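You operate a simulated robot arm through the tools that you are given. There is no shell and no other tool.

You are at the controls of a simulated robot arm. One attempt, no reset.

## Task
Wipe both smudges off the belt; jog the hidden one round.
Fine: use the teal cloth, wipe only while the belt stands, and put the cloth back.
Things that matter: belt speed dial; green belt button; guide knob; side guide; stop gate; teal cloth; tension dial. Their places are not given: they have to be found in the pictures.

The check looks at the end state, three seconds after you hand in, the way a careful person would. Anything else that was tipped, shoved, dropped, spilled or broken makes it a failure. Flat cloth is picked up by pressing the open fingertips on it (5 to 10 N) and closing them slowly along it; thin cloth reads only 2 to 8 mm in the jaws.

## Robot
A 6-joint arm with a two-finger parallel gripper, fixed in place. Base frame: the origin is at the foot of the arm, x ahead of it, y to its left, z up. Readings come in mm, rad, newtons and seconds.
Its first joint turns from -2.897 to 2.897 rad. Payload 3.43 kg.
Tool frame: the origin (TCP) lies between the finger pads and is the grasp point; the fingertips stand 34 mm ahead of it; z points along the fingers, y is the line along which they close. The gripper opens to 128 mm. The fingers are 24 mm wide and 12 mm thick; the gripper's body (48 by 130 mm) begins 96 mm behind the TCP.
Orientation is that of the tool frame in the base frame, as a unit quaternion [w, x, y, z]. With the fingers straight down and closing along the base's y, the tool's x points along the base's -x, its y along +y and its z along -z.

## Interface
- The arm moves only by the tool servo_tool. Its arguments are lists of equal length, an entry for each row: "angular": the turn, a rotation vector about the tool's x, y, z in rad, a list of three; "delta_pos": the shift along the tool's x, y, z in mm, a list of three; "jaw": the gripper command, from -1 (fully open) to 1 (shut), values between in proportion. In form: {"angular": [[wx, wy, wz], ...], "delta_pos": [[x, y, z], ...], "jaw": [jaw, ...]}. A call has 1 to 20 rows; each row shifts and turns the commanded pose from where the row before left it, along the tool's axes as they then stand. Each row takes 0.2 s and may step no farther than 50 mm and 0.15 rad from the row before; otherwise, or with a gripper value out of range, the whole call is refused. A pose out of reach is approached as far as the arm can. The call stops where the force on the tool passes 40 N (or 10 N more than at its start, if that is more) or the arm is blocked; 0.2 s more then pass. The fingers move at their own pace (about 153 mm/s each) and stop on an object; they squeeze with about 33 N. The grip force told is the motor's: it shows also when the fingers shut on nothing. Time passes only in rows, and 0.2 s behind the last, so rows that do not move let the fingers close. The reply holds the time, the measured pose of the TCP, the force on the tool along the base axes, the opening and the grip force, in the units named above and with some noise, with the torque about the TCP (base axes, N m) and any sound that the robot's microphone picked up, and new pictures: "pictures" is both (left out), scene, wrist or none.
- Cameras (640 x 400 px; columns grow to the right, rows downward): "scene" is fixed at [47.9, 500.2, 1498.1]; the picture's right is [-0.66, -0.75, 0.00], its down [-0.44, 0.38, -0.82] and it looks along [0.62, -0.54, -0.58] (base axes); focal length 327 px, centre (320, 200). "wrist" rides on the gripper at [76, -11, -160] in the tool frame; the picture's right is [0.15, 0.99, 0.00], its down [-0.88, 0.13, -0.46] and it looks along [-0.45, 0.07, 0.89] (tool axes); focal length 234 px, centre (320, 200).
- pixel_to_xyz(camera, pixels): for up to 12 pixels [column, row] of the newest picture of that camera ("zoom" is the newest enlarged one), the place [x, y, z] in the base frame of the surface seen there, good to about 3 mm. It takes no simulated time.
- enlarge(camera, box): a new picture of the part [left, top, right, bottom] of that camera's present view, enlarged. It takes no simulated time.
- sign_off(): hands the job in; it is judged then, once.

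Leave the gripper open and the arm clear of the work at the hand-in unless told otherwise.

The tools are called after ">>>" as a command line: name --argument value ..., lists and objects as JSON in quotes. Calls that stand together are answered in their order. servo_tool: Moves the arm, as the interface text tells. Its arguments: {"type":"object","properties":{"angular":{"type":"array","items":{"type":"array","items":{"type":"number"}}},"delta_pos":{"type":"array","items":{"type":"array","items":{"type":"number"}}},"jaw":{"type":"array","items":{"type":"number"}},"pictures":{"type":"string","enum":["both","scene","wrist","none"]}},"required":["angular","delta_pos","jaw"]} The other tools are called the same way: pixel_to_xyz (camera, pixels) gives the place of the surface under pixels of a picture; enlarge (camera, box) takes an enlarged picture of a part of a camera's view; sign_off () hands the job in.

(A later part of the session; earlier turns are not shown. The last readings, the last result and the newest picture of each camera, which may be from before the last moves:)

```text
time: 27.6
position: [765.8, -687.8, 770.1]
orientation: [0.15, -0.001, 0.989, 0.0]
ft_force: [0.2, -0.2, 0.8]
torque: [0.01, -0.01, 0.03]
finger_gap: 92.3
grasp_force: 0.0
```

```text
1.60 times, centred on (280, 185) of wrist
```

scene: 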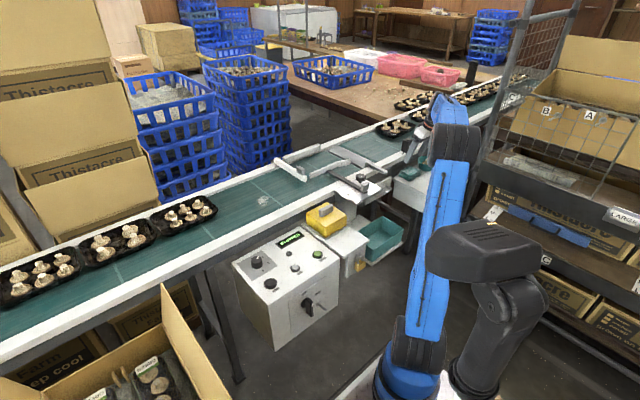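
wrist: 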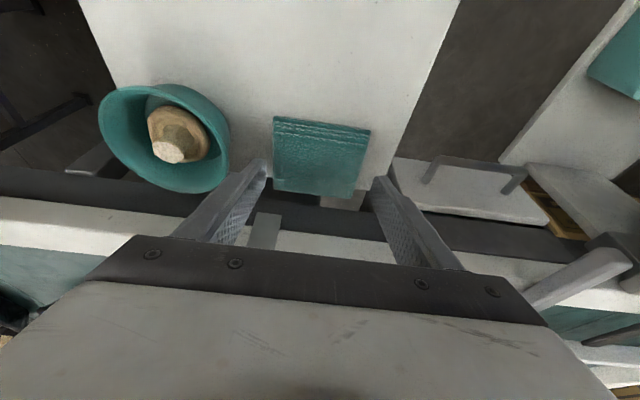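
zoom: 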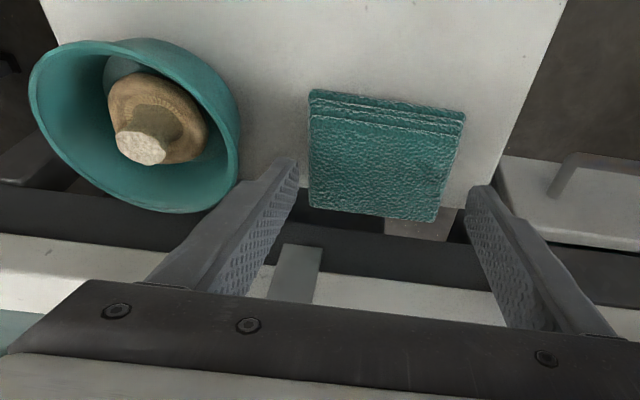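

The fingers straddle the pad with space on both sides. I'll lower another 24 mm so the tips sit about 8–10 mm above the bench.

>>> servo_tool --angular '[[0, 0, 0], [0, 0, 0], [0, 0, 0], [0, 0, 0], [0, 0, 0], [0, 0, 0], [0, 0, 0]]' --delta_pos '[[1.2, 0, 3.8], [1.2, 0, 3.8], [1.2, 0, 3.8], [1.2, 0, 3.8], [1.2, 0, 3.8], [1.2, 0, 3.8], [0, 0, 0]]' --jaw '[-0.44, -0.44, -0.44, -0.44, -0.44, -0.44, -0.44]' --pictures "wrist"

>>> enlarge --camera "wrist" --box '[80, 60, 480, 310]'

```text
time: 28.6
position: [765.0, -688.6, 761.2]
orientation: [0.153, -0.001, 0.988, -0.005]
ft_force: [-3.7, -0.9, 14.7]
torque: [-0.68, 0.1, -0.11]
finger_gap: 92.1
grasp_force: 0.1
stopped in row 5: the force on the tool passed its limit at 45 N (the readings are from after the stop); the commanded pose is now the measured one
```

wrist: 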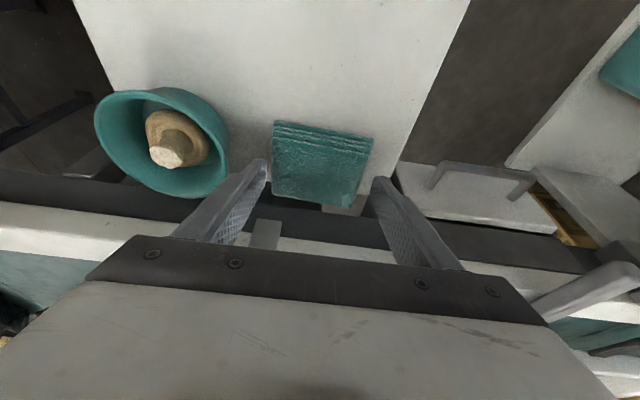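

```text
1.60 times, centred on (280, 185) of wrist
```

zoom: 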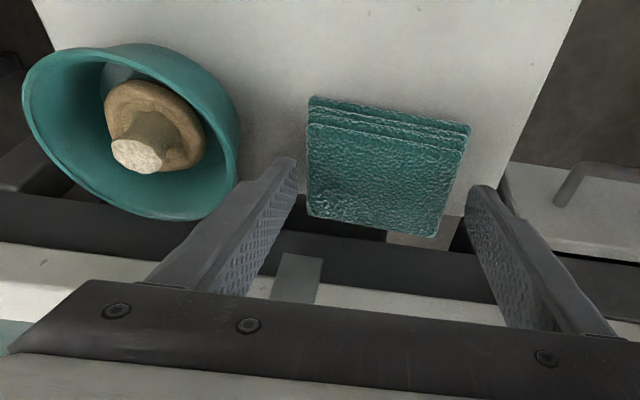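

A 45 N contact occurred at TCP z≈761. The torque suggests it's on the -y finger, about 46 mm off centre. I'll look closely at that fingertip before moving.

>>> enlarge --camera "wrist" --box '[200, 110, 310, 180]'

>>> enlarge --camera "scene" --box '[380, 130, 470, 186]'

>>> enlarge --camera "wrist" --box '[170, 140, 290, 255]'

```text
5.71 times, centred on (255, 145) of wrist
```

zoom: 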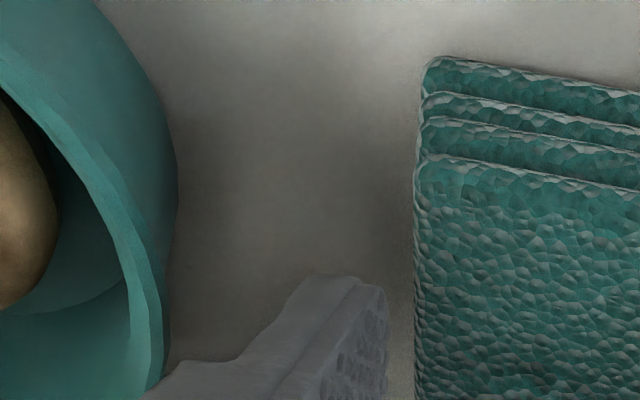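

```text
7.11 times, centred on (425, 158) of scene
```

zoom: 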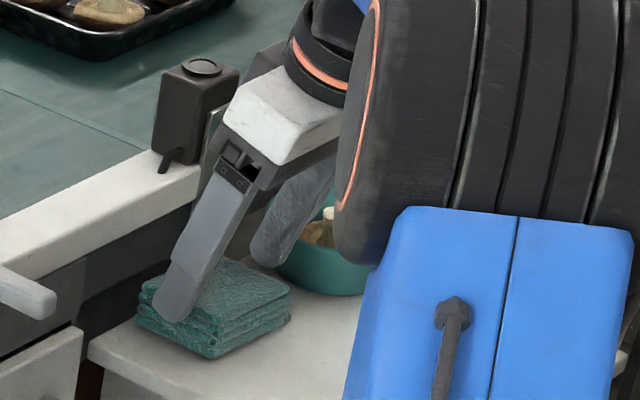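

```text
3.48 times, centred on (230, 198) of wrist
```

zoom: 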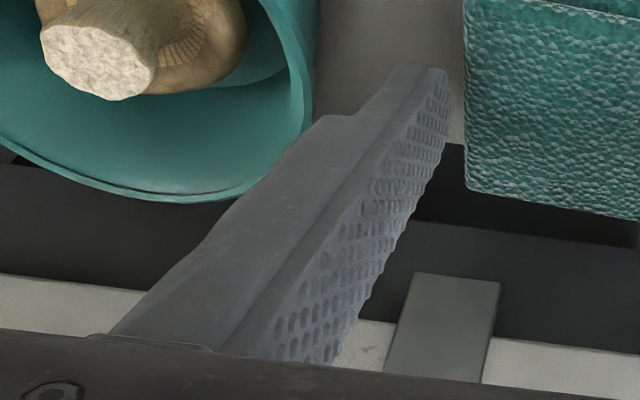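

The fingers flare outward above the tip, so the -y finger's outer side may be touching the bowl rim. I'll lift a little to relieve the contact and check the bowl hasn't shifted.

>>> servo_tool --angular '[[0, 0, 0], [0, 0, 0], [0, 0, 0]]' --delta_pos '[[-1.5, 0, -4.8], [-1.5, 0, -4.8], [0, 0, 0]]' --jaw '[-0.44, -0.44, -0.44]' --pictures "wrist"

>>> enlarge --camera "wrist" --box '[80, 60, 480, 310]'

```text
time: 29.4
position: [765.3, -689.1, 770.5]
orientation: [0.152, -0.001, 0.988, -0.003]
ft_force: [-1.0, 0.6, -0.1]
torque: [-0.01, 0.01, -0.03]
finger_gap: 92.4
grasp_force: 0.1
```

wrist: 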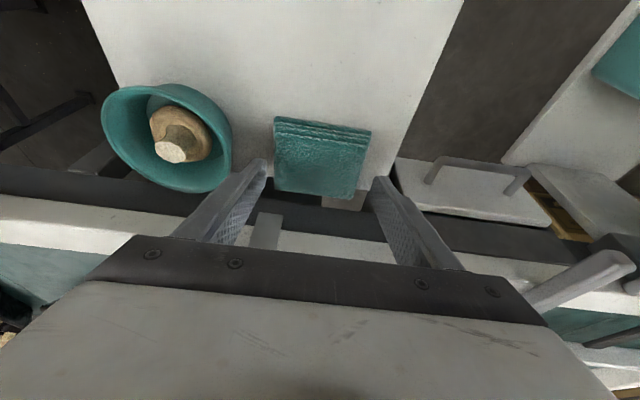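

```text
1.60 times, centred on (280, 185) of wrist
```

zoom: 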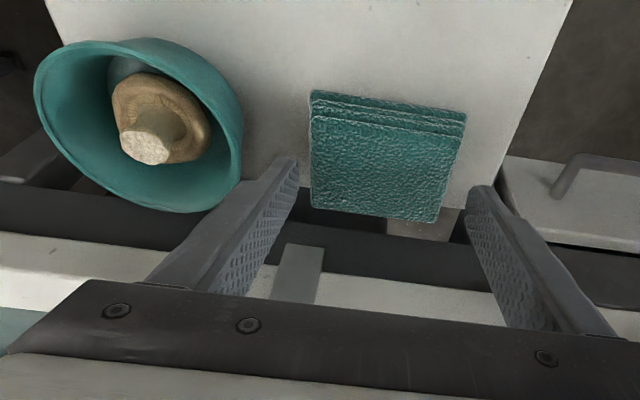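

Back at z≈770 the contact is gone and the bowl hasn't moved. I'll measure the bowl rim, the pad's edges and the nearby bracket precisely, to find out what the -y finger touched.

>>> pixel_to_xyz --camera "zoom" --pixels '[[236, 130], [236, 150], [230, 170], [215, 195], [180, 208], [316, 130], [313, 105], [316, 190], [435, 205], [458, 130], [310, 250], [232, 185]]'

>>> enlarge --camera "scene" --box '[390, 145, 450, 182]'

```text
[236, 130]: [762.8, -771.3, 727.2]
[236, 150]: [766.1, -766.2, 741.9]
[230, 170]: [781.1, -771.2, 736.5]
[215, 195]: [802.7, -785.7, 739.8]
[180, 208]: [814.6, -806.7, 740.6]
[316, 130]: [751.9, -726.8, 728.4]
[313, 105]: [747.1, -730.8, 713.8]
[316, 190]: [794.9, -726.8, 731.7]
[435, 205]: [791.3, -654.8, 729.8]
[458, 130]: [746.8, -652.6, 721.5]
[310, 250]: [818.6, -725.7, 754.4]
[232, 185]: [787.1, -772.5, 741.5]
```

```text
10.67 times, centred on (420, 164) of scene
```

zoom: 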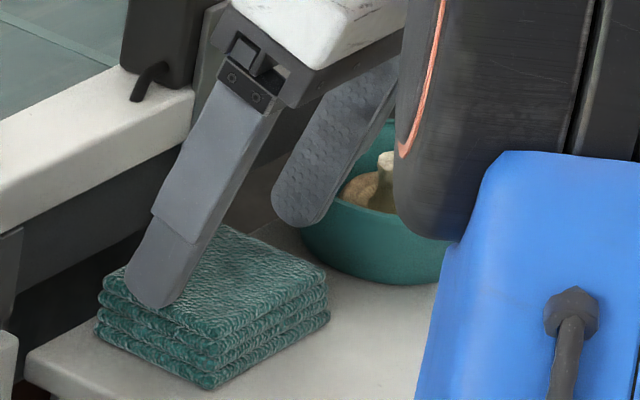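

The force balance puts the contact at about (766,-735,725), just outside the pad's visible -y edge at -727 to -731. So the finger's inner edge grazed the pad's corner. The bowl rim is at y≈-766. I'll open to 106 mm, shift 2 mm toward +y, and go down in small steps.

>>> servo_tool --angular '[[0, 0, 0], [0, 0, 0], [0, 0, 0], [0, 0, 0], [0, 0, 0]]' --delta_pos '[[0, 2, 0], [0, 0, 0], [0.9, 0, 2.8], [0.9, 0, 2.8], [0, 0, 0]]' --jaw '[-0.656, -0.656, -0.656, -0.656, -0.656]' --pictures "wrist"

>>> enlarge --camera "wrist" --box '[80, 60, 480, 310]'

```text
time: 30.6
position: [765.2, -687.3, 765.6]
orientation: [0.152, 0.0, 0.988, -0.004]
ft_force: [0.3, -0.6, -0.2]
torque: [0.02, 0.0, -0.02]
finger_gap: 106.0
grasp_force: 0.1
```

wrist: 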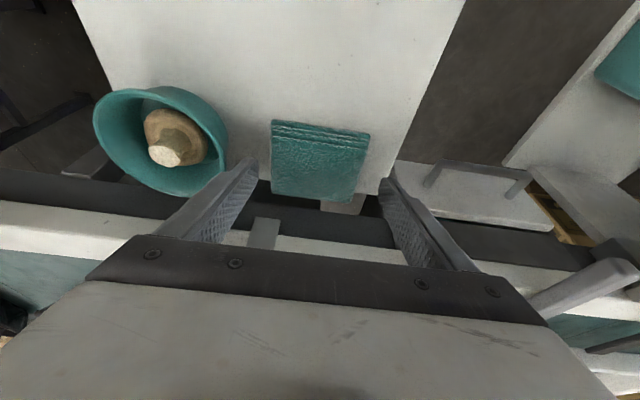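

```text
1.60 times, centred on (280, 185) of wrist
```

zoom: 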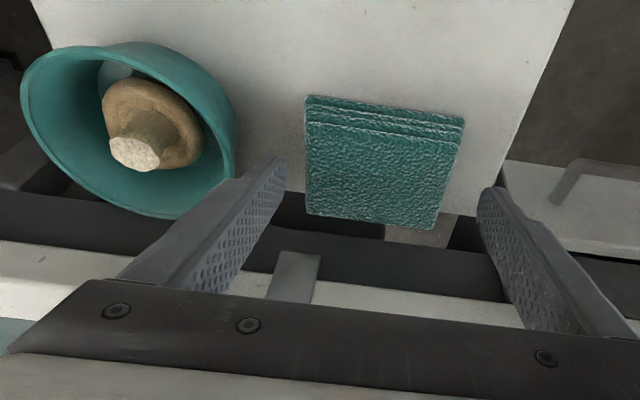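

Both fingers look clear of the pad and the bowl. I'll go down 8 mm in 2 mm rows.

>>> servo_tool --angular '[[0, 0, 0], [0, 0, 0], [0, 0, 0], [0, 0, 0], [0, 0, 0]]' --delta_pos '[[0.6, 0, 1.9], [0.6, 0, 1.9], [0.6, 0, 1.9], [0.6, 0, 1.9], [0, 0, 0]]' --jaw '[-0.656, -0.656, -0.656, -0.656, -0.656]' --pictures "none"

```text
time: 31.8
position: [765.9, -686.6, 757.4]
orientation: [0.152, 0.0, 0.988, -0.003]
ft_force: [-0.1, -0.2, 0.5]
torque: [0.05, 0.0, 0.0]
finger_gap: 105.9
grasp_force: 0.1
```

At z≈757 there's no contact, so the wider opening clears the pad. I'll continue down to about z≈746.

>>> servo_tool --angular '[[0, 0, 0], [0, 0, 0], [0, 0, 0], [0, 0, 0], [0, 0, 0], [0, 0, 0]]' --delta_pos '[[0.6, 0, 1.9], [0.6, 0, 1.9], [0.6, 0, 1.9], [0.6, 0, 1.9], [0.6, 0, 1.9], [0, 0, 0]]' --jaw '[-0.656, -0.656, -0.656, -0.656, -0.656, -0.656]' --pictures "wrist"

>>> enlarge --camera "wrist" --box '[80, 60, 480, 310]'

>>> enlarge --camera "scene" --box '[390, 145, 450, 182]'

```text
time: 33.2
position: [766.0, -686.6, 746.8]
orientation: [0.153, -0.001, 0.988, -0.003]
ft_force: [-0.3, -0.5, 0.2]
torque: [0.01, 0.01, 0.02]
finger_gap: 105.8
grasp_force: 0.0
```

wrist: 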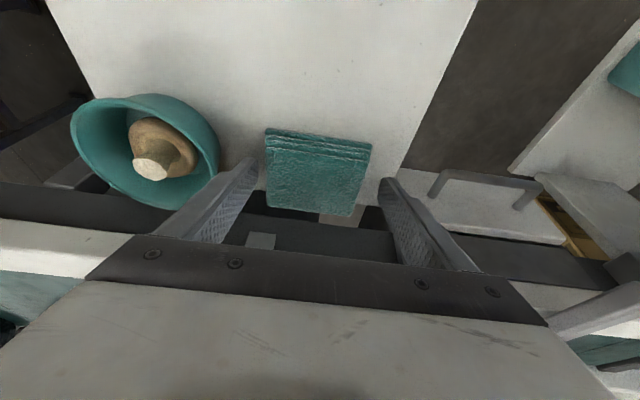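

```text
1.60 times, centred on (280, 185) of wrist
```

zoom: 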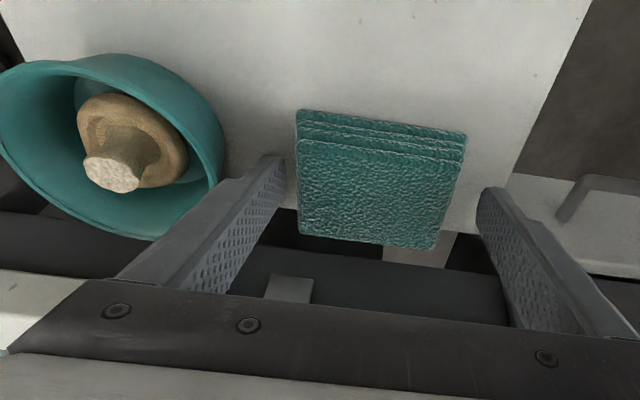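

```text
10.67 times, centred on (420, 164) of scene
```

zoom: 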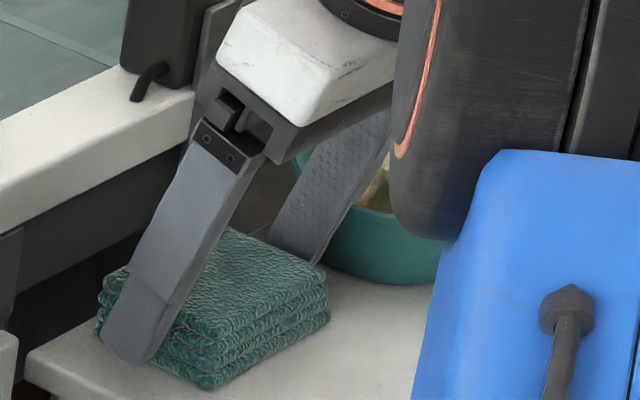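

The fingers straddle the pad at about 10 mm above the bench. I'll close gently onto its ends.

>>> servo_tool --angular '[[0, 0, 0], [0, 0, 0], [0, 0, 0], [0, 0, 0], [0, 0, 0], [0, 0, 0], [0, 0, 0], [0, 0, 0], [0, 0, 0], [0, 0, 0]]' --delta_pos '[[0, 0, 0], [0, 0, 0], [0, 0, 0], [0, 0, 0], [0, 0, 0], [0, 0, 0], [0, 0, 0], [0, 0, 0], [0, 0, 0], [0, 0, 0]]' --jaw '[-0.6, -0.54, -0.48, -0.42, -0.36, -0.3, -0.24, -0.18, -0.12, -0.06]' --pictures "wrist"

>>> enlarge --camera "wrist" --box '[80, 60, 480, 310]'

```text
time: 35.4
position: [767.2, -685.8, 747.1]
orientation: [0.152, -0.001, 0.988, -0.003]
ft_force: [0.1, 0.5, 0.6]
torque: [0.04, 0.0, 0.01]
finger_gap: 86.5
grasp_force: 33.2
```

wrist: 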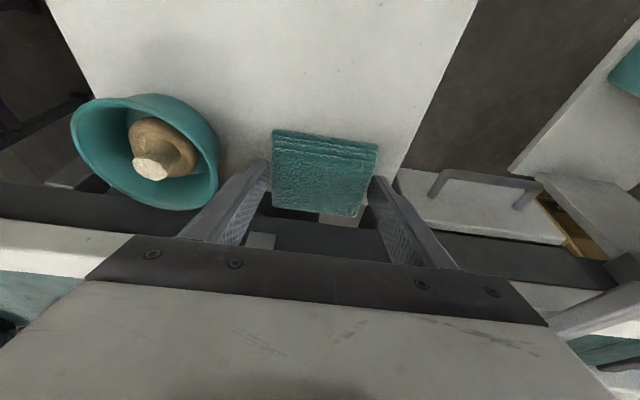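

```text
1.60 times, centred on (280, 185) of wrist
```

zoom: 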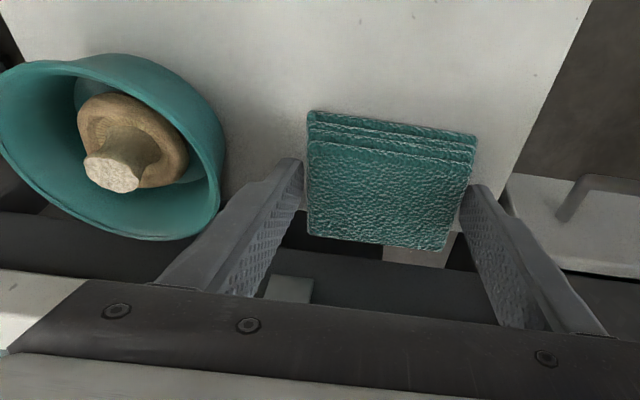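

Gripped: the gap reads 86.5 mm and the grip force is 33 N. I'll lift slowly and check that the pad comes along.

>>> servo_tool --angular '[[0, 0, 0], [0, 0, 0], [0, 0, 0], [0, 0, 0], [0, 0, 0]]' --delta_pos '[[-3, 0, -9.6], [-3, 0, -9.6], [-5, 0, -16], [-5, 0, -16], [0, 0, 0]]' --jaw '[0, 0, 0, 0, 0]' --pictures "both"

>>> enlarge --camera "wrist" --box '[80, 60, 480, 310]'

>>> enlarge --camera "scene" --box '[380, 125, 460, 175]'

```text
time: 36.6
position: [766.1, -686.4, 800.6]
orientation: [0.152, 0.0, 0.988, -0.004]
ft_force: [-0.1, 0.4, 0.0]
torque: [0.03, -0.02, -0.01]
finger_gap: 86.8
grasp_force: 32.7
```

scene: 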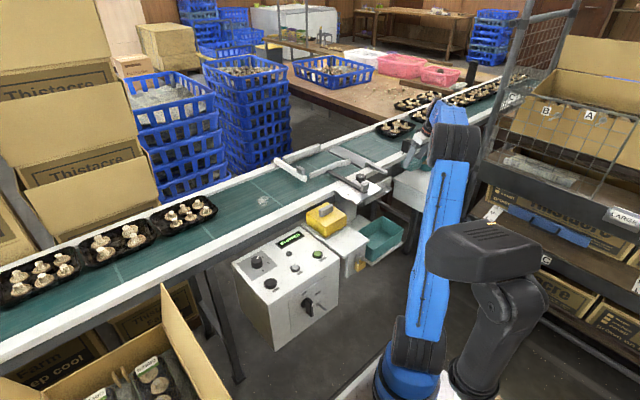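
wrist: 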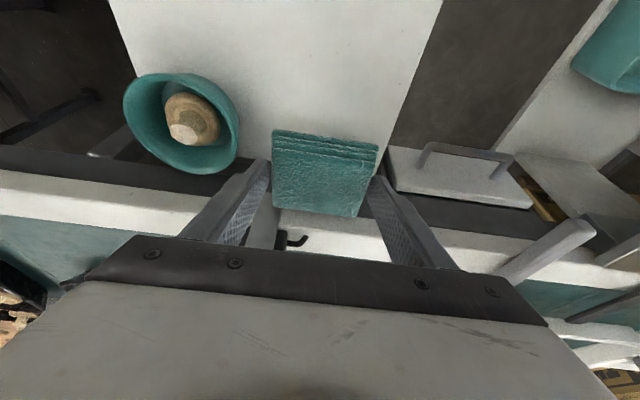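

```text
1.60 times, centred on (280, 185) of wrist
```

zoom: 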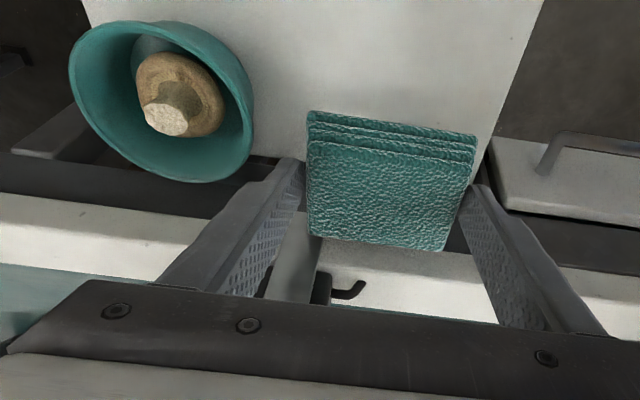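

```text
8.00 times, centred on (420, 150) of scene
```

zoom: 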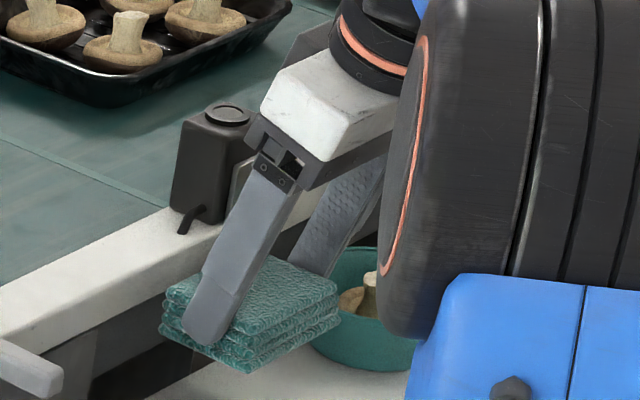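

The pad is held and lifted. The pad bottom sits 47 mm below the TCP height, so contact with the belt at z≈778 should come at TCP z≈825. I'll raise first, then travel high over the guide toward the smudge at (955,-2).

>>> servo_tool --angular '[[0, 0, 0], [0, 0, 0], [0, 0, 0], [0, 0, 0], [0, 0, 0], [0, 0, 0], [0, 0, 0], [0, 0, 0], [0, 0, 0], [0, 0, 0], [0, 0, 0], [0, 0, 0], [0, 0, 0], [0, 0, 0], [0, 0, 0], [0, 0, 0], [0, 0, 0], [0, 0, 0], [0, 0, 0], [0, 0, 0]]' --delta_pos '[[-9, 0, -28.6], [-12, 0, -38.2], [-12, 0, -38.2], [-12, 0, -38.2], [-9.3, 45.6, 2.9], [-9.3, 45.6, 2.9], [-9.3, 45.6, 2.9], [-9.3, 45.6, 2.9], [-9.3, 45.6, 2.9], [-9.3, 45.6, 2.9], [-9.3, 45.6, 2.9], [-9.3, 45.6, 2.9], [-9.3, 45.6, 2.9], [-9.3, 45.6, 2.9], [-9.3, 45.6, 2.9], [-9.3, 45.6, 2.9], [-9.3, 45.6, 2.9], [-9.3, 45.6, 2.9], [-9.3, 45.6, 2.9], [0, 0, 0]]' --jaw '[0, 0, 0, 0, 0, 0, 0, 0, 0, 0, 0, 0, 0, 0, 0, 0, 0, 0, 0, 0]' --pictures "both"

```text
time: 40.8
position: [911.9, 1.9, 942.8]
orientation: [0.152, -0.001, 0.988, -0.003]
ft_force: [-0.6, 0.8, 0.0]
torque: [0.03, 0.01, -0.01]
finger_gap: 86.8
grasp_force: 32.5
```

scene: 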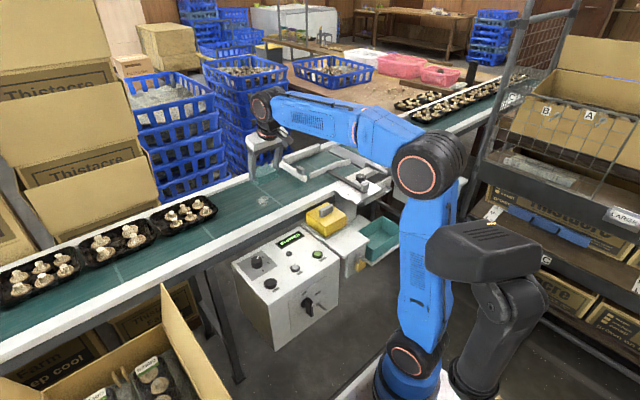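
wrist: 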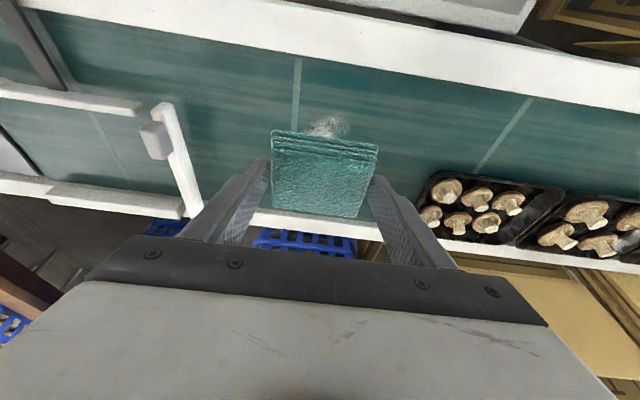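

The smudge is visible at wrist (327,125), just beyond the held pad. I'll measure its extent with both cameras.

>>> enlarge --camera "wrist" --box '[220, 60, 440, 198]'

>>> pixel_to_xyz --camera "wrist" --pixels '[[327, 118], [312, 130], [345, 132], [300, 60], [275, 10], [330, 160], [160, 140], [330, 200]]'

>>> pixel_to_xyz --camera "scene" --pixels '[[263, 201], [256, 201], [271, 200], [262, 206], [265, 196]]'

>>> enlarge --camera "scene" --box '[230, 165, 310, 215]'

```text
2.90 times, centred on (330, 129) of wrist
```

zoom: 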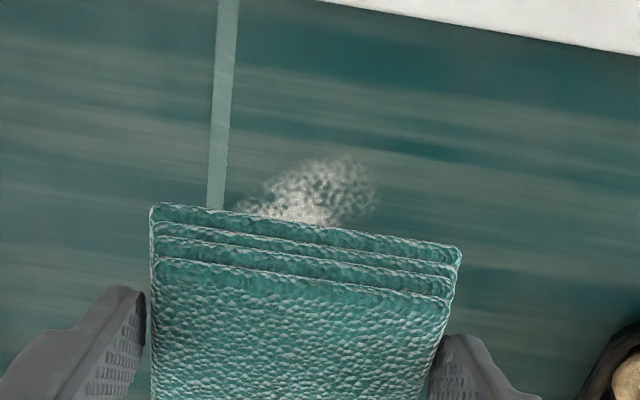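

```text
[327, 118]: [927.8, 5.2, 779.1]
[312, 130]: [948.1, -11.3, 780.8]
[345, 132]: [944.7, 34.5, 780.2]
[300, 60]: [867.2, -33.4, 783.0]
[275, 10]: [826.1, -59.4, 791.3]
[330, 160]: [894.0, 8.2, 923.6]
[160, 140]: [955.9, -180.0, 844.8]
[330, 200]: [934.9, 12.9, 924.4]
```

```text
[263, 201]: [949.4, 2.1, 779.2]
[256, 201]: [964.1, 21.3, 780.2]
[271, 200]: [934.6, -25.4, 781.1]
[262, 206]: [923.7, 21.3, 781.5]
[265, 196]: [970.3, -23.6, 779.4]
```

```text
8.00 times, centred on (270, 190) of scene
```

zoom: 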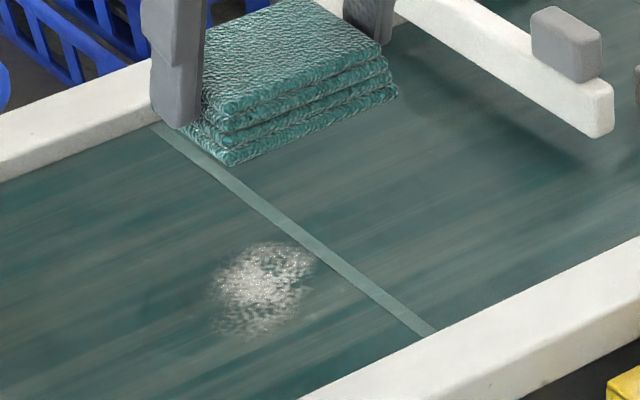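

The smudge is centred near (950,2,779) with a radius of about 35 mm. I'll lower over it to TCP z≈843, which leaves the pad bottom about 17 mm above the belt.

>>> servo_tool --angular '[[0, 0, 0], [0, 0, 0], [0, 0, 0], [0, 0, 0], [0, 0, 0]]' --delta_pos '[[0.8, 0, 26], [0.8, 0, 26], [0.8, 0, 26], [0.8, 0, 26], [0, 0, 0]]' --jaw '[0, 0, 0, 0, 0]' --pictures "both"

>>> enlarge --camera "scene" --box '[220, 150, 316, 210]'

```text
time: 42.0
position: [939.5, -0.8, 845.5]
orientation: [0.152, -0.001, 0.988, -0.003]
ft_force: [0.2, -0.2, -0.7]
torque: [0.02, 0.01, -0.02]
finger_gap: 86.9
grasp_force: 33.5
```

scene: 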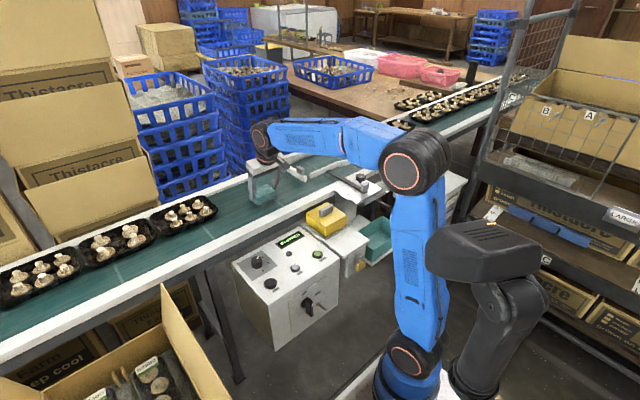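
wrist: 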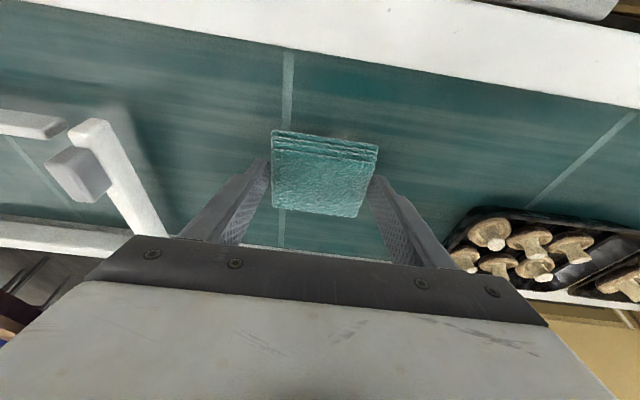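

```text
6.67 times, centred on (268, 180) of scene
```

zoom: 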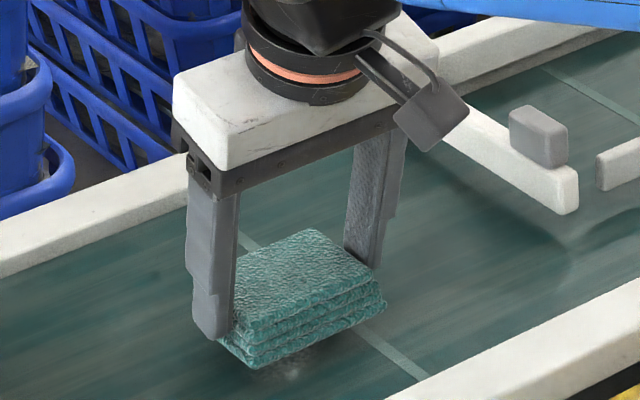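

The pad is about 18–20 mm above the smudge. I'll lower in 2 mm steps to near contact, then 1 mm steps to a light press.

>>> servo_tool --angular '[[0, 0, 0], [0, 0, 0], [0, 0, 0], [0, 0, 0], [0, 0, 0], [0, 0, 0], [0, 0, 0], [0, 0, 0]]' --delta_pos '[[0.6, 0, 1.9], [0.6, 0, 1.9], [0.6, 0, 1.9], [0.6, 0, 1.9], [0.6, 0, 1.9], [0.6, 0, 1.9], [0.6, 0, 1.9], [0, 0, 0]]' --jaw '[0, 0, 0, 0, 0, 0, 0, 0]' --pictures "none"

>>> servo_tool --angular '[[0, 0, 0], [0, 0, 0], [0, 0, 0]]' --delta_pos '[[0.3, 0, 0.95], [0.3, 0, 0.95], [0, 0, 0]]' --jaw '[0, 0, 0]' --pictures "none"

>>> servo_tool --angular '[[0, 0, 0], [0, 0, 0]]' --delta_pos '[[0.3, 0, 0.95], [0, 0, 0]]' --jaw '[0, 0]' --pictures "none"

```text
time: 43.8
position: [940.4, -1.8, 831.7]
orientation: [0.152, 0.0, 0.988, -0.003]
ft_force: [0.1, 0.1, 0.2]
torque: [0.01, -0.01, -0.04]
finger_gap: 86.8
grasp_force: 32.9
```

```text
time: 44.6
position: [940.4, -1.9, 829.0]
orientation: [0.152, -0.001, 0.988, -0.003]
ft_force: [-0.4, -0.4, -0.5]
torque: [-0.02, -0.01, 0.02]
finger_gap: 86.8
grasp_force: 32.8
```

```text
time: 45.2
position: [940.1, -1.5, 829.9]
orientation: [0.152, 0.0, 0.988, -0.003]
ft_force: [-0.2, 0.1, -0.5]
torque: [0.02, -0.02, -0.03]
finger_gap: 86.9
grasp_force: 33.1
```

There's no contact yet at about z≈829. I'll continue in 1 mm steps, reading the force after each.

>>> servo_tool --angular '[[0, 0, 0], [0, 0, 0], [0, 0, 0]]' --delta_pos '[[0.3, 0, 0.95], [0.3, 0, 0.95], [0, 0, 0]]' --jaw '[0, 0, 0]' --pictures "none"

>>> servo_tool --angular '[[0, 0, 0], [0, 0, 0]]' --delta_pos '[[0.3, 0, 0.95], [0, 0, 0]]' --jaw '[0, 0]' --pictures "none"

>>> servo_tool --angular '[[0, 0, 0], [0, 0, 0]]' --delta_pos '[[0.3, 0, 0.95], [0, 0, 0]]' --jaw '[0, 0]' --pictures "wrist"

```text
time: 46.0
position: [940.0, -1.4, 825.9]
orientation: [0.152, -0.001, 0.988, -0.003]
ft_force: [-0.3, 0.4, 4.5]
torque: [0.2, 0.04, 0.04]
finger_gap: 86.9
grasp_force: 33.2
```

```text
time: 46.6
position: [940.5, -1.4, 826.2]
orientation: [0.153, 0.0, 0.988, -0.003]
ft_force: [3.4, 0.0, 9.4]
torque: [0.42, -0.2, -0.18]
finger_gap: 86.7
grasp_force: 32.2
```

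```text
time: 47.2
position: [940.3, -1.6, 825.7]
orientation: [0.153, 0.0, 0.988, -0.003]
ft_force: [1.1, -0.8, 17.8]
torque: [0.46, -0.14, 0.02]
finger_gap: 86.6
grasp_force: 32.2
```

wrist: 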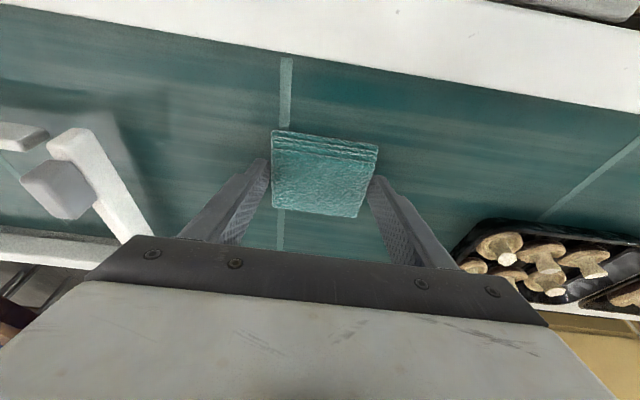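

The force is 17.8 N at z≈825.7, so the pad is on the smudge. I'll ease back about 0.7 mm and stroke ±30 mm along y at a constant height.

>>> servo_tool --angular '[[0, 0, 0], [0, 0, 0], [0, 0, 0], [0, 0, 0], [0, 0, 0], [0, 0, 0], [0, 0, 0], [0, 0, 0], [0, 0, 0], [0, 0, 0], [0, 0, 0], [0, 0, 0], [0, 0, 0], [0, 0, 0], [0, 0, 0]]' --delta_pos '[[-0.2, 0, -0.65], [0, 0, 0], [0, 10, 0], [0, 10, 0], [0, 10, 0], [0, -10, 0], [0, -10, 0], [0, -10, 0], [0, -10, 0], [0, -10, 0], [0, -10, 0], [0, 10, 0], [0, 10, 0], [0, 10, 0], [0, 0, 0]]' --jaw '[0, 0, 0, 0, 0, 0, 0, 0, 0, 0, 0, 0, 0, 0, 0]' --pictures "both"

```text
time: 50.4
position: [940.9, -2.0, 826.2]
orientation: [0.152, 0.0, 0.988, -0.004]
ft_force: [-0.7, -5.0, 5.3]
torque: [-0.14, -0.06, -0.12]
finger_gap: 86.7
grasp_force: 32.8
```

scene: 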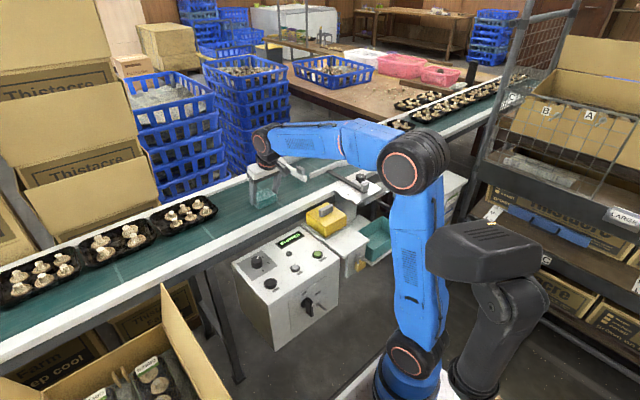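
wrist: 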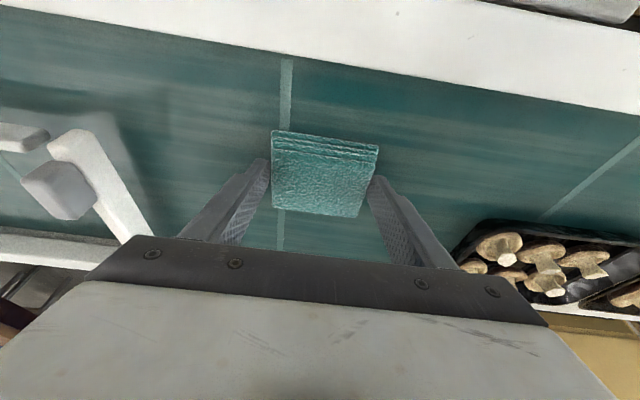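

The force is light, about 5 N down. I'll press about 0.4 mm more and stroke ±25 mm along x, then do diagonal strokes to cover the edges.

>>> servo_tool --angular '[[0, 0, 0], [0, 0, 0], [0, 0, 0], [0, 0, 0], [0, 0, 0], [0, 0, 0], [0, 0, 0], [0, 0, 0], [0, 0, 0], [0, 0, 0], [0, 0, 0], [0, 0, 0], [0, 0, 0], [0, 0, 0]]' --delta_pos '[[0.12, 0, 0.38], [-7.95, 0, 2.5], [-7.95, 0, 2.5], [-7.95, 0, 2.5], [7.95, 0, -2.5], [7.95, 0, -2.5], [7.95, 0, -2.5], [7.95, 0, -2.5], [7.95, 0, -2.5], [7.95, 0, -2.5], [-7.95, 0, 2.5], [-7.95, 0, 2.5], [-7.95, 0, 2.5], [0, 0, 0]]' --jaw '[0, 0, 0, 0, 0, 0, 0, 0, 0, 0, 0, 0, 0, 0]' --pictures "none"

>>> servo_tool --angular '[[0, 0, 0], [0, 0, 0], [0, 0, 0], [0, 0, 0], [0, 0, 0], [0, 0, 0], [0, 0, 0], [0, 0, 0], [0, 0, 0], [0, 0, 0], [0, 0, 0], [0, 0, 0], [0, 0, 0], [0, 0, 0], [0, 0, 0], [0, 0, 0], [0, 0, 0], [0, 0, 0]]' --delta_pos '[[-6, 8, 1.9], [-6, 8, 1.9], [-6, 8, 1.9], [6, -8, -1.9], [6, -8, -1.9], [6, -8, -1.9], [6, -8, -1.9], [6, -8, -1.9], [6, -8, -1.9], [0, 10, 0], [0, 10, 0], [0, 10, 0], [0, 10, 0], [0, 10, 0], [-6, -9, 1.9], [-6, -9, 1.9], [-6, -8, 1.9], [0, 0, 0]]' --jaw '[0, 0, 0, 0, 0, 0, 0, 0, 0, 0, 0, 0, 0, 0, 0, 0, 0, 0]' --pictures "none"

```text
time: 53.4
position: [939.9, -2.9, 825.4]
orientation: [0.152, 0.0, 0.988, -0.004]
ft_force: [-7.4, 0.2, 8.0]
torque: [0.14, 0.22, 0.07]
finger_gap: 86.8
grasp_force: 33.4
```

```text
time: 57.2
position: [941.6, -2.1, 826.2]
orientation: [0.152, -0.001, 0.988, -0.003]
ft_force: [-2.4, 5.6, 6.0]
torque: [0.38, -0.03, 0.18]
finger_gap: 86.7
grasp_force: 33.0
```

I'll lift the pad straight up about 110 mm and draw back so I can see whether the smudge is gone.

>>> servo_tool --angular '[[0, 0, 0], [0, 0, 0], [0, 0, 0], [0, 0, 0], [0, 0, 0], [0, 0, 0], [0, 0, 0]]' --delta_pos '[[-6, 0, -19], [-12, 0, -38], [-12, 0, -38], [0, -40, 0], [0, -40, 0], [0, -40, 0], [0, 0, 0]]' --jaw '[0, 0, 0, 0, 0, 0, 0]' --pictures "both"

>>> enlarge --camera "scene" --box '[220, 165, 316, 225]'

>>> enlarge --camera "wrist" --box '[280, 40, 500, 178]'

```text
time: 58.8
position: [943.9, -120.1, 925.9]
orientation: [0.152, 0.0, 0.988, -0.004]
ft_force: [-0.3, 0.3, -0.5]
torque: [0.02, 0.03, -0.01]
finger_gap: 86.8
grasp_force: 33.2
```

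scene: 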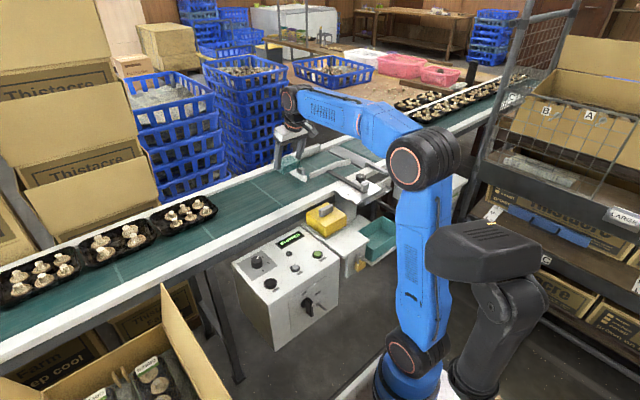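
wrist: 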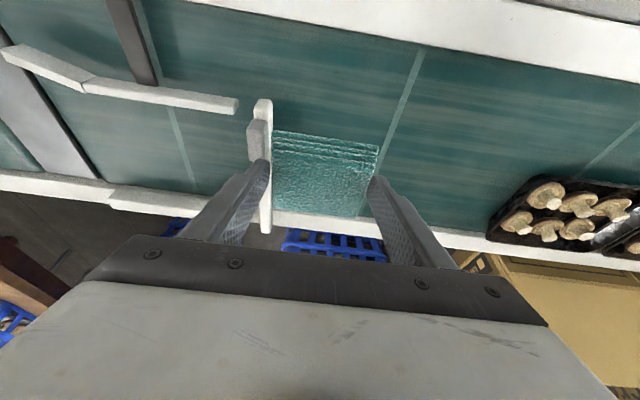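

```text
6.67 times, centred on (268, 195) of scene
```

zoom: 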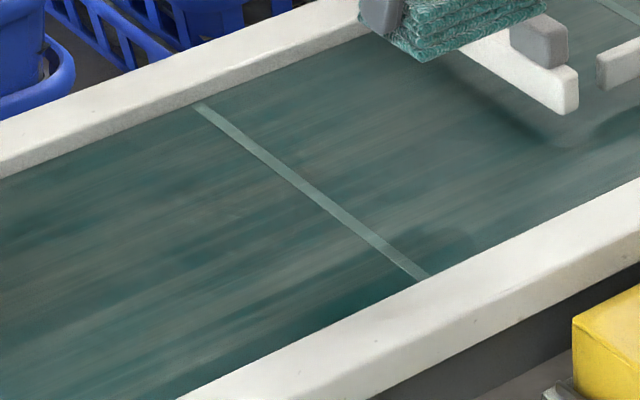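

```text
2.90 times, centred on (390, 109) of wrist
```

zoom: 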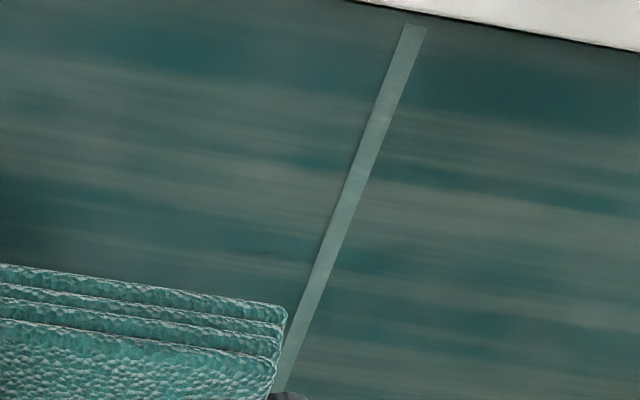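

The first smudge is gone. The hidden one needs JOG, which is better pressed with empty closed fingers, so I'll put the cloth back now and pick it up again later. I'm moving back over the bench at a safe height.

>>> servo_tool --angular '[[0, 0, 0], [0, 0, 0], [0, 0, 0], [0, 0, 0], [0, 0, 0], [0, 0, 0], [0, 0, 0], [0, 0, 0], [0, 0, 0], [0, 0, 0], [0, 0, 0], [0, 0, 0], [0, 0, 0], [0, 0, 0], [0, 0, 0]]' --delta_pos '[[-7.5, 0, -23.9], [13.1, -43.8, -4.1], [13.1, -43.8, -4.1], [13.1, -43.8, -4.1], [13.1, -43.8, -4.1], [13.1, -43.8, -4.1], [13.1, -43.8, -4.1], [13.1, -43.8, -4.1], [13.1, -43.8, -4.1], [13.1, -43.8, -4.1], [13.1, -43.8, -4.1], [13.1, -43.8, -4.1], [13.1, -43.8, -4.1], [13.1, -43.8, -4.1], [0, 0, 0]]' --jaw '[0, 0, 0, 0, 0, 0, 0, 0, 0, 0, 0, 0, 0, 0, 0]' --pictures "both"

```text
time: 62.0
position: [760.5, -688.8, 952.3]
orientation: [0.152, 0.0, 0.988, -0.004]
ft_force: [-0.5, 0.0, -0.8]
torque: [-0.01, 0.01, 0.0]
finger_gap: 86.8
grasp_force: 32.6
```

scene: 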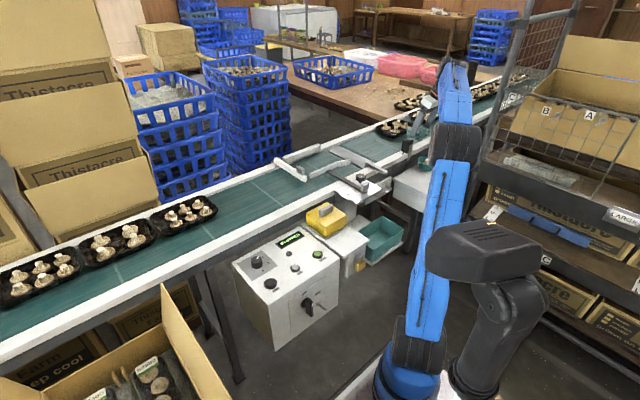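
wrist: 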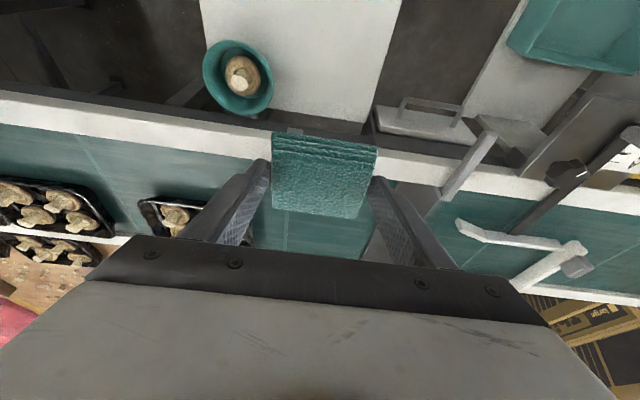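

I'm above the spot at (760.5,-689,952). I'll descend to TCP z≈765 first; the pad bottom will then be about 18 mm above the bench.

>>> servo_tool --angular '[[0, 0, 0], [0, 0, 0], [0, 0, 0], [0, 0, 0], [0, 0, 0], [0, 0, 0]]' --delta_pos '[[10.2, -0.3, 36], [10.2, -0.3, 36], [10.2, -0.3, 36], [10.2, -0.3, 36], [10.2, -0.3, 36], [0, 0, 0]]' --jaw '[0, 0, 0, 0, 0, 0]' --pictures "wrist"

>>> enlarge --camera "wrist" --box '[80, 60, 480, 310]'

```text
time: 63.4
position: [769.0, -694.0, 768.7]
orientation: [0.153, -0.001, 0.988, -0.003]
ft_force: [-0.5, -0.3, -0.4]
torque: [0.05, 0.02, 0.0]
finger_gap: 87.0
grasp_force: 32.9
```

wrist: 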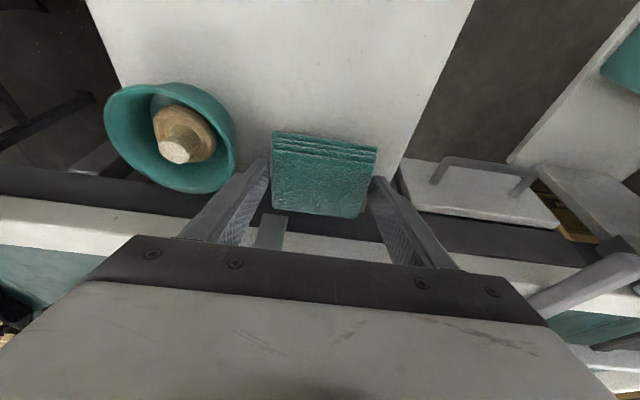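

```text
1.60 times, centred on (280, 185) of wrist
```

zoom: 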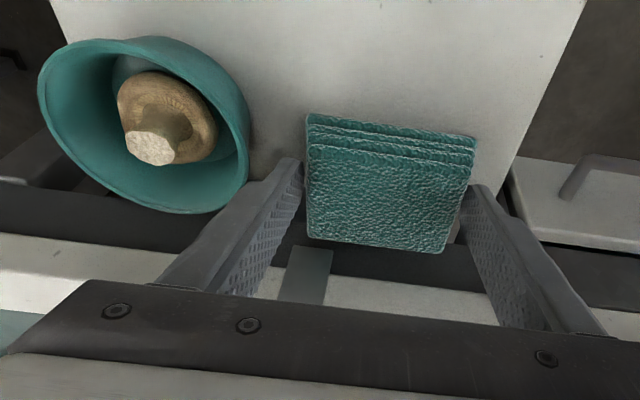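

I'm about 3 mm long in x and 4 mm short in y. I'll correct that and lower to about 4 mm above contact.

>>> servo_tool --angular '[[0, 0, 0], [0, 0, 0], [0, 0, 0], [0, 0, 0], [0, 0, 0], [0, 0, 0]]' --delta_pos '[[2.86, 4, -0.9], [1.2, 0, 3.8], [1.2, 0, 3.8], [1.2, 0, 3.8], [1.2, 0, 3.8], [0, 0, 0]]' --jaw '[0, 0, 0, 0, 0, 0]' --pictures "none"

```text
time: 64.8
position: [764.6, -690.0, 751.1]
orientation: [0.152, 0.0, 0.988, -0.003]
ft_force: [-0.4, -0.1, -0.6]
torque: [0.02, -0.04, 0.03]
finger_gap: 86.9
grasp_force: 33.2
```

At (764.6,-690,751) there's no contact yet. I'll go down in 1 mm steps until a light touch.

>>> servo_tool --angular '[[0, 0, 0], [0, 0, 0], [0, 0, 0]]' --delta_pos '[[0.3, 0, 0.95], [0.3, 0, 0.95], [0, 0, 0]]' --jaw '[0, 0, 0]' --pictures "none"

>>> servo_tool --angular '[[0, 0, 0], [0, 0, 0]]' --delta_pos '[[0.3, 0, 0.95], [0, 0, 0]]' --jaw '[0, 0]' --pictures "none"

>>> servo_tool --angular '[[0, 0, 0], [0, 0, 0]]' --delta_pos '[[0.3, 0, 0.95], [0, 0, 0]]' --jaw '[0, 0]' --pictures "wrist"

```text
time: 65.6
position: [765.4, -688.8, 750.5]
orientation: [0.152, 0.0, 0.988, -0.003]
ft_force: [-0.4, 0.3, -0.3]
torque: [0.0, -0.01, 0.03]
finger_gap: 86.8
grasp_force: 33.2
```

```text
time: 66.2
position: [764.7, -690.2, 749.0]
orientation: [0.152, 0.0, 0.988, -0.003]
ft_force: [-0.2, 0.1, -0.2]
torque: [-0.05, 0.0, 0.02]
finger_gap: 86.8
grasp_force: 32.7
```

```text
time: 66.8
position: [764.5, -689.4, 748.2]
orientation: [0.152, -0.001, 0.988, -0.003]
ft_force: [-0.5, 0.1, -0.2]
torque: [0.0, 0.03, -0.04]
finger_gap: 86.9
grasp_force: 33.1
```

wrist: 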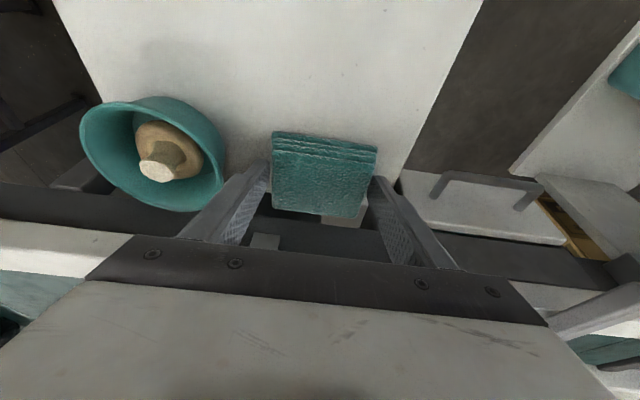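

>>> servo_tool --angular '[[0, 0, 0], [0, 0, 0]]' --delta_pos '[[0.3, 0, 0.95], [0, 0, 0]]' --jaw '[0, 0]' --pictures "none"

>>> servo_tool --angular '[[0, 0, 0], [0, 0, 0]]' --delta_pos '[[0.3, 0, 0.95], [0, 0, 0]]' --jaw '[0, 0]' --pictures "none"

```text
time: 67.4
position: [763.9, -689.3, 746.5]
orientation: [0.152, 0.0, 0.988, -0.004]
ft_force: [0.0, 0.3, 0.3]
torque: [0.01, 0.03, -0.02]
finger_gap: 86.6
grasp_force: 32.9
```

```text
time: 68.0
position: [764.4, -690.3, 746.1]
orientation: [0.152, -0.001, 0.988, -0.003]
ft_force: [0.4, -0.3, 1.2]
torque: [0.08, -0.07, -0.01]
finger_gap: 86.9
grasp_force: 33.1
```

The pad now just touches the bench at 1.2 N. I'll release by opening slowly to about 104 mm.

>>> servo_tool --angular '[[0, 0, 0], [0, 0, 0], [0, 0, 0], [0, 0, 0], [0, 0, 0], [0, 0, 0]]' --delta_pos '[[0, 0, 0], [0, 0, 0], [0, 0, 0], [0, 0, 0], [0, 0, 0], [0, 0, 0]]' --jaw '[-0.34, -0.4, -0.48, -0.56, -0.62, -0.62]' --pictures "wrist"

>>> enlarge --camera "wrist" --box '[80, 60, 480, 310]'

```text
time: 69.4
position: [765.5, -689.0, 745.2]
orientation: [0.152, 0.0, 0.988, -0.004]
ft_force: [-0.1, 0.5, 0.4]
torque: [-0.01, -0.01, -0.01]
finger_gap: 103.7
grasp_force: 0.1
```

wrist: 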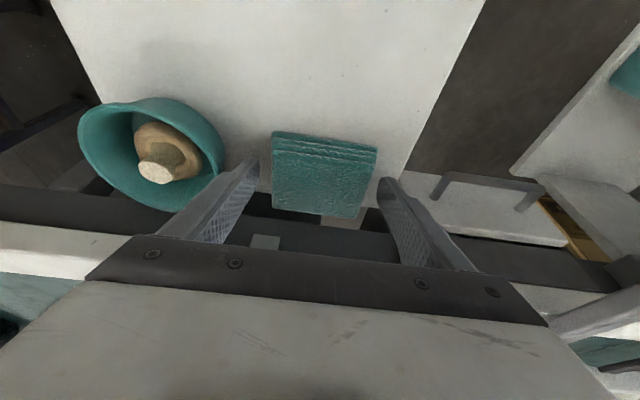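

```text
1.60 times, centred on (280, 185) of wrist
```

zoom: 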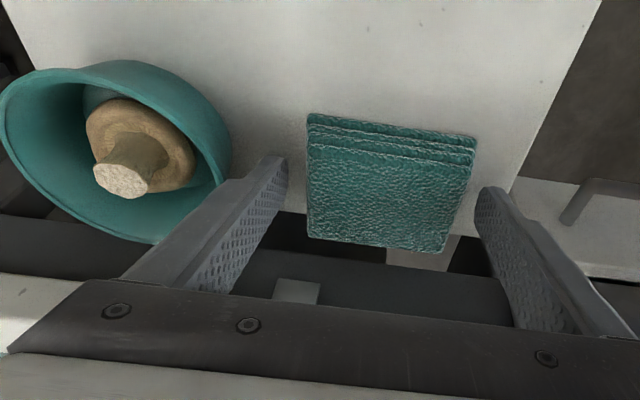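

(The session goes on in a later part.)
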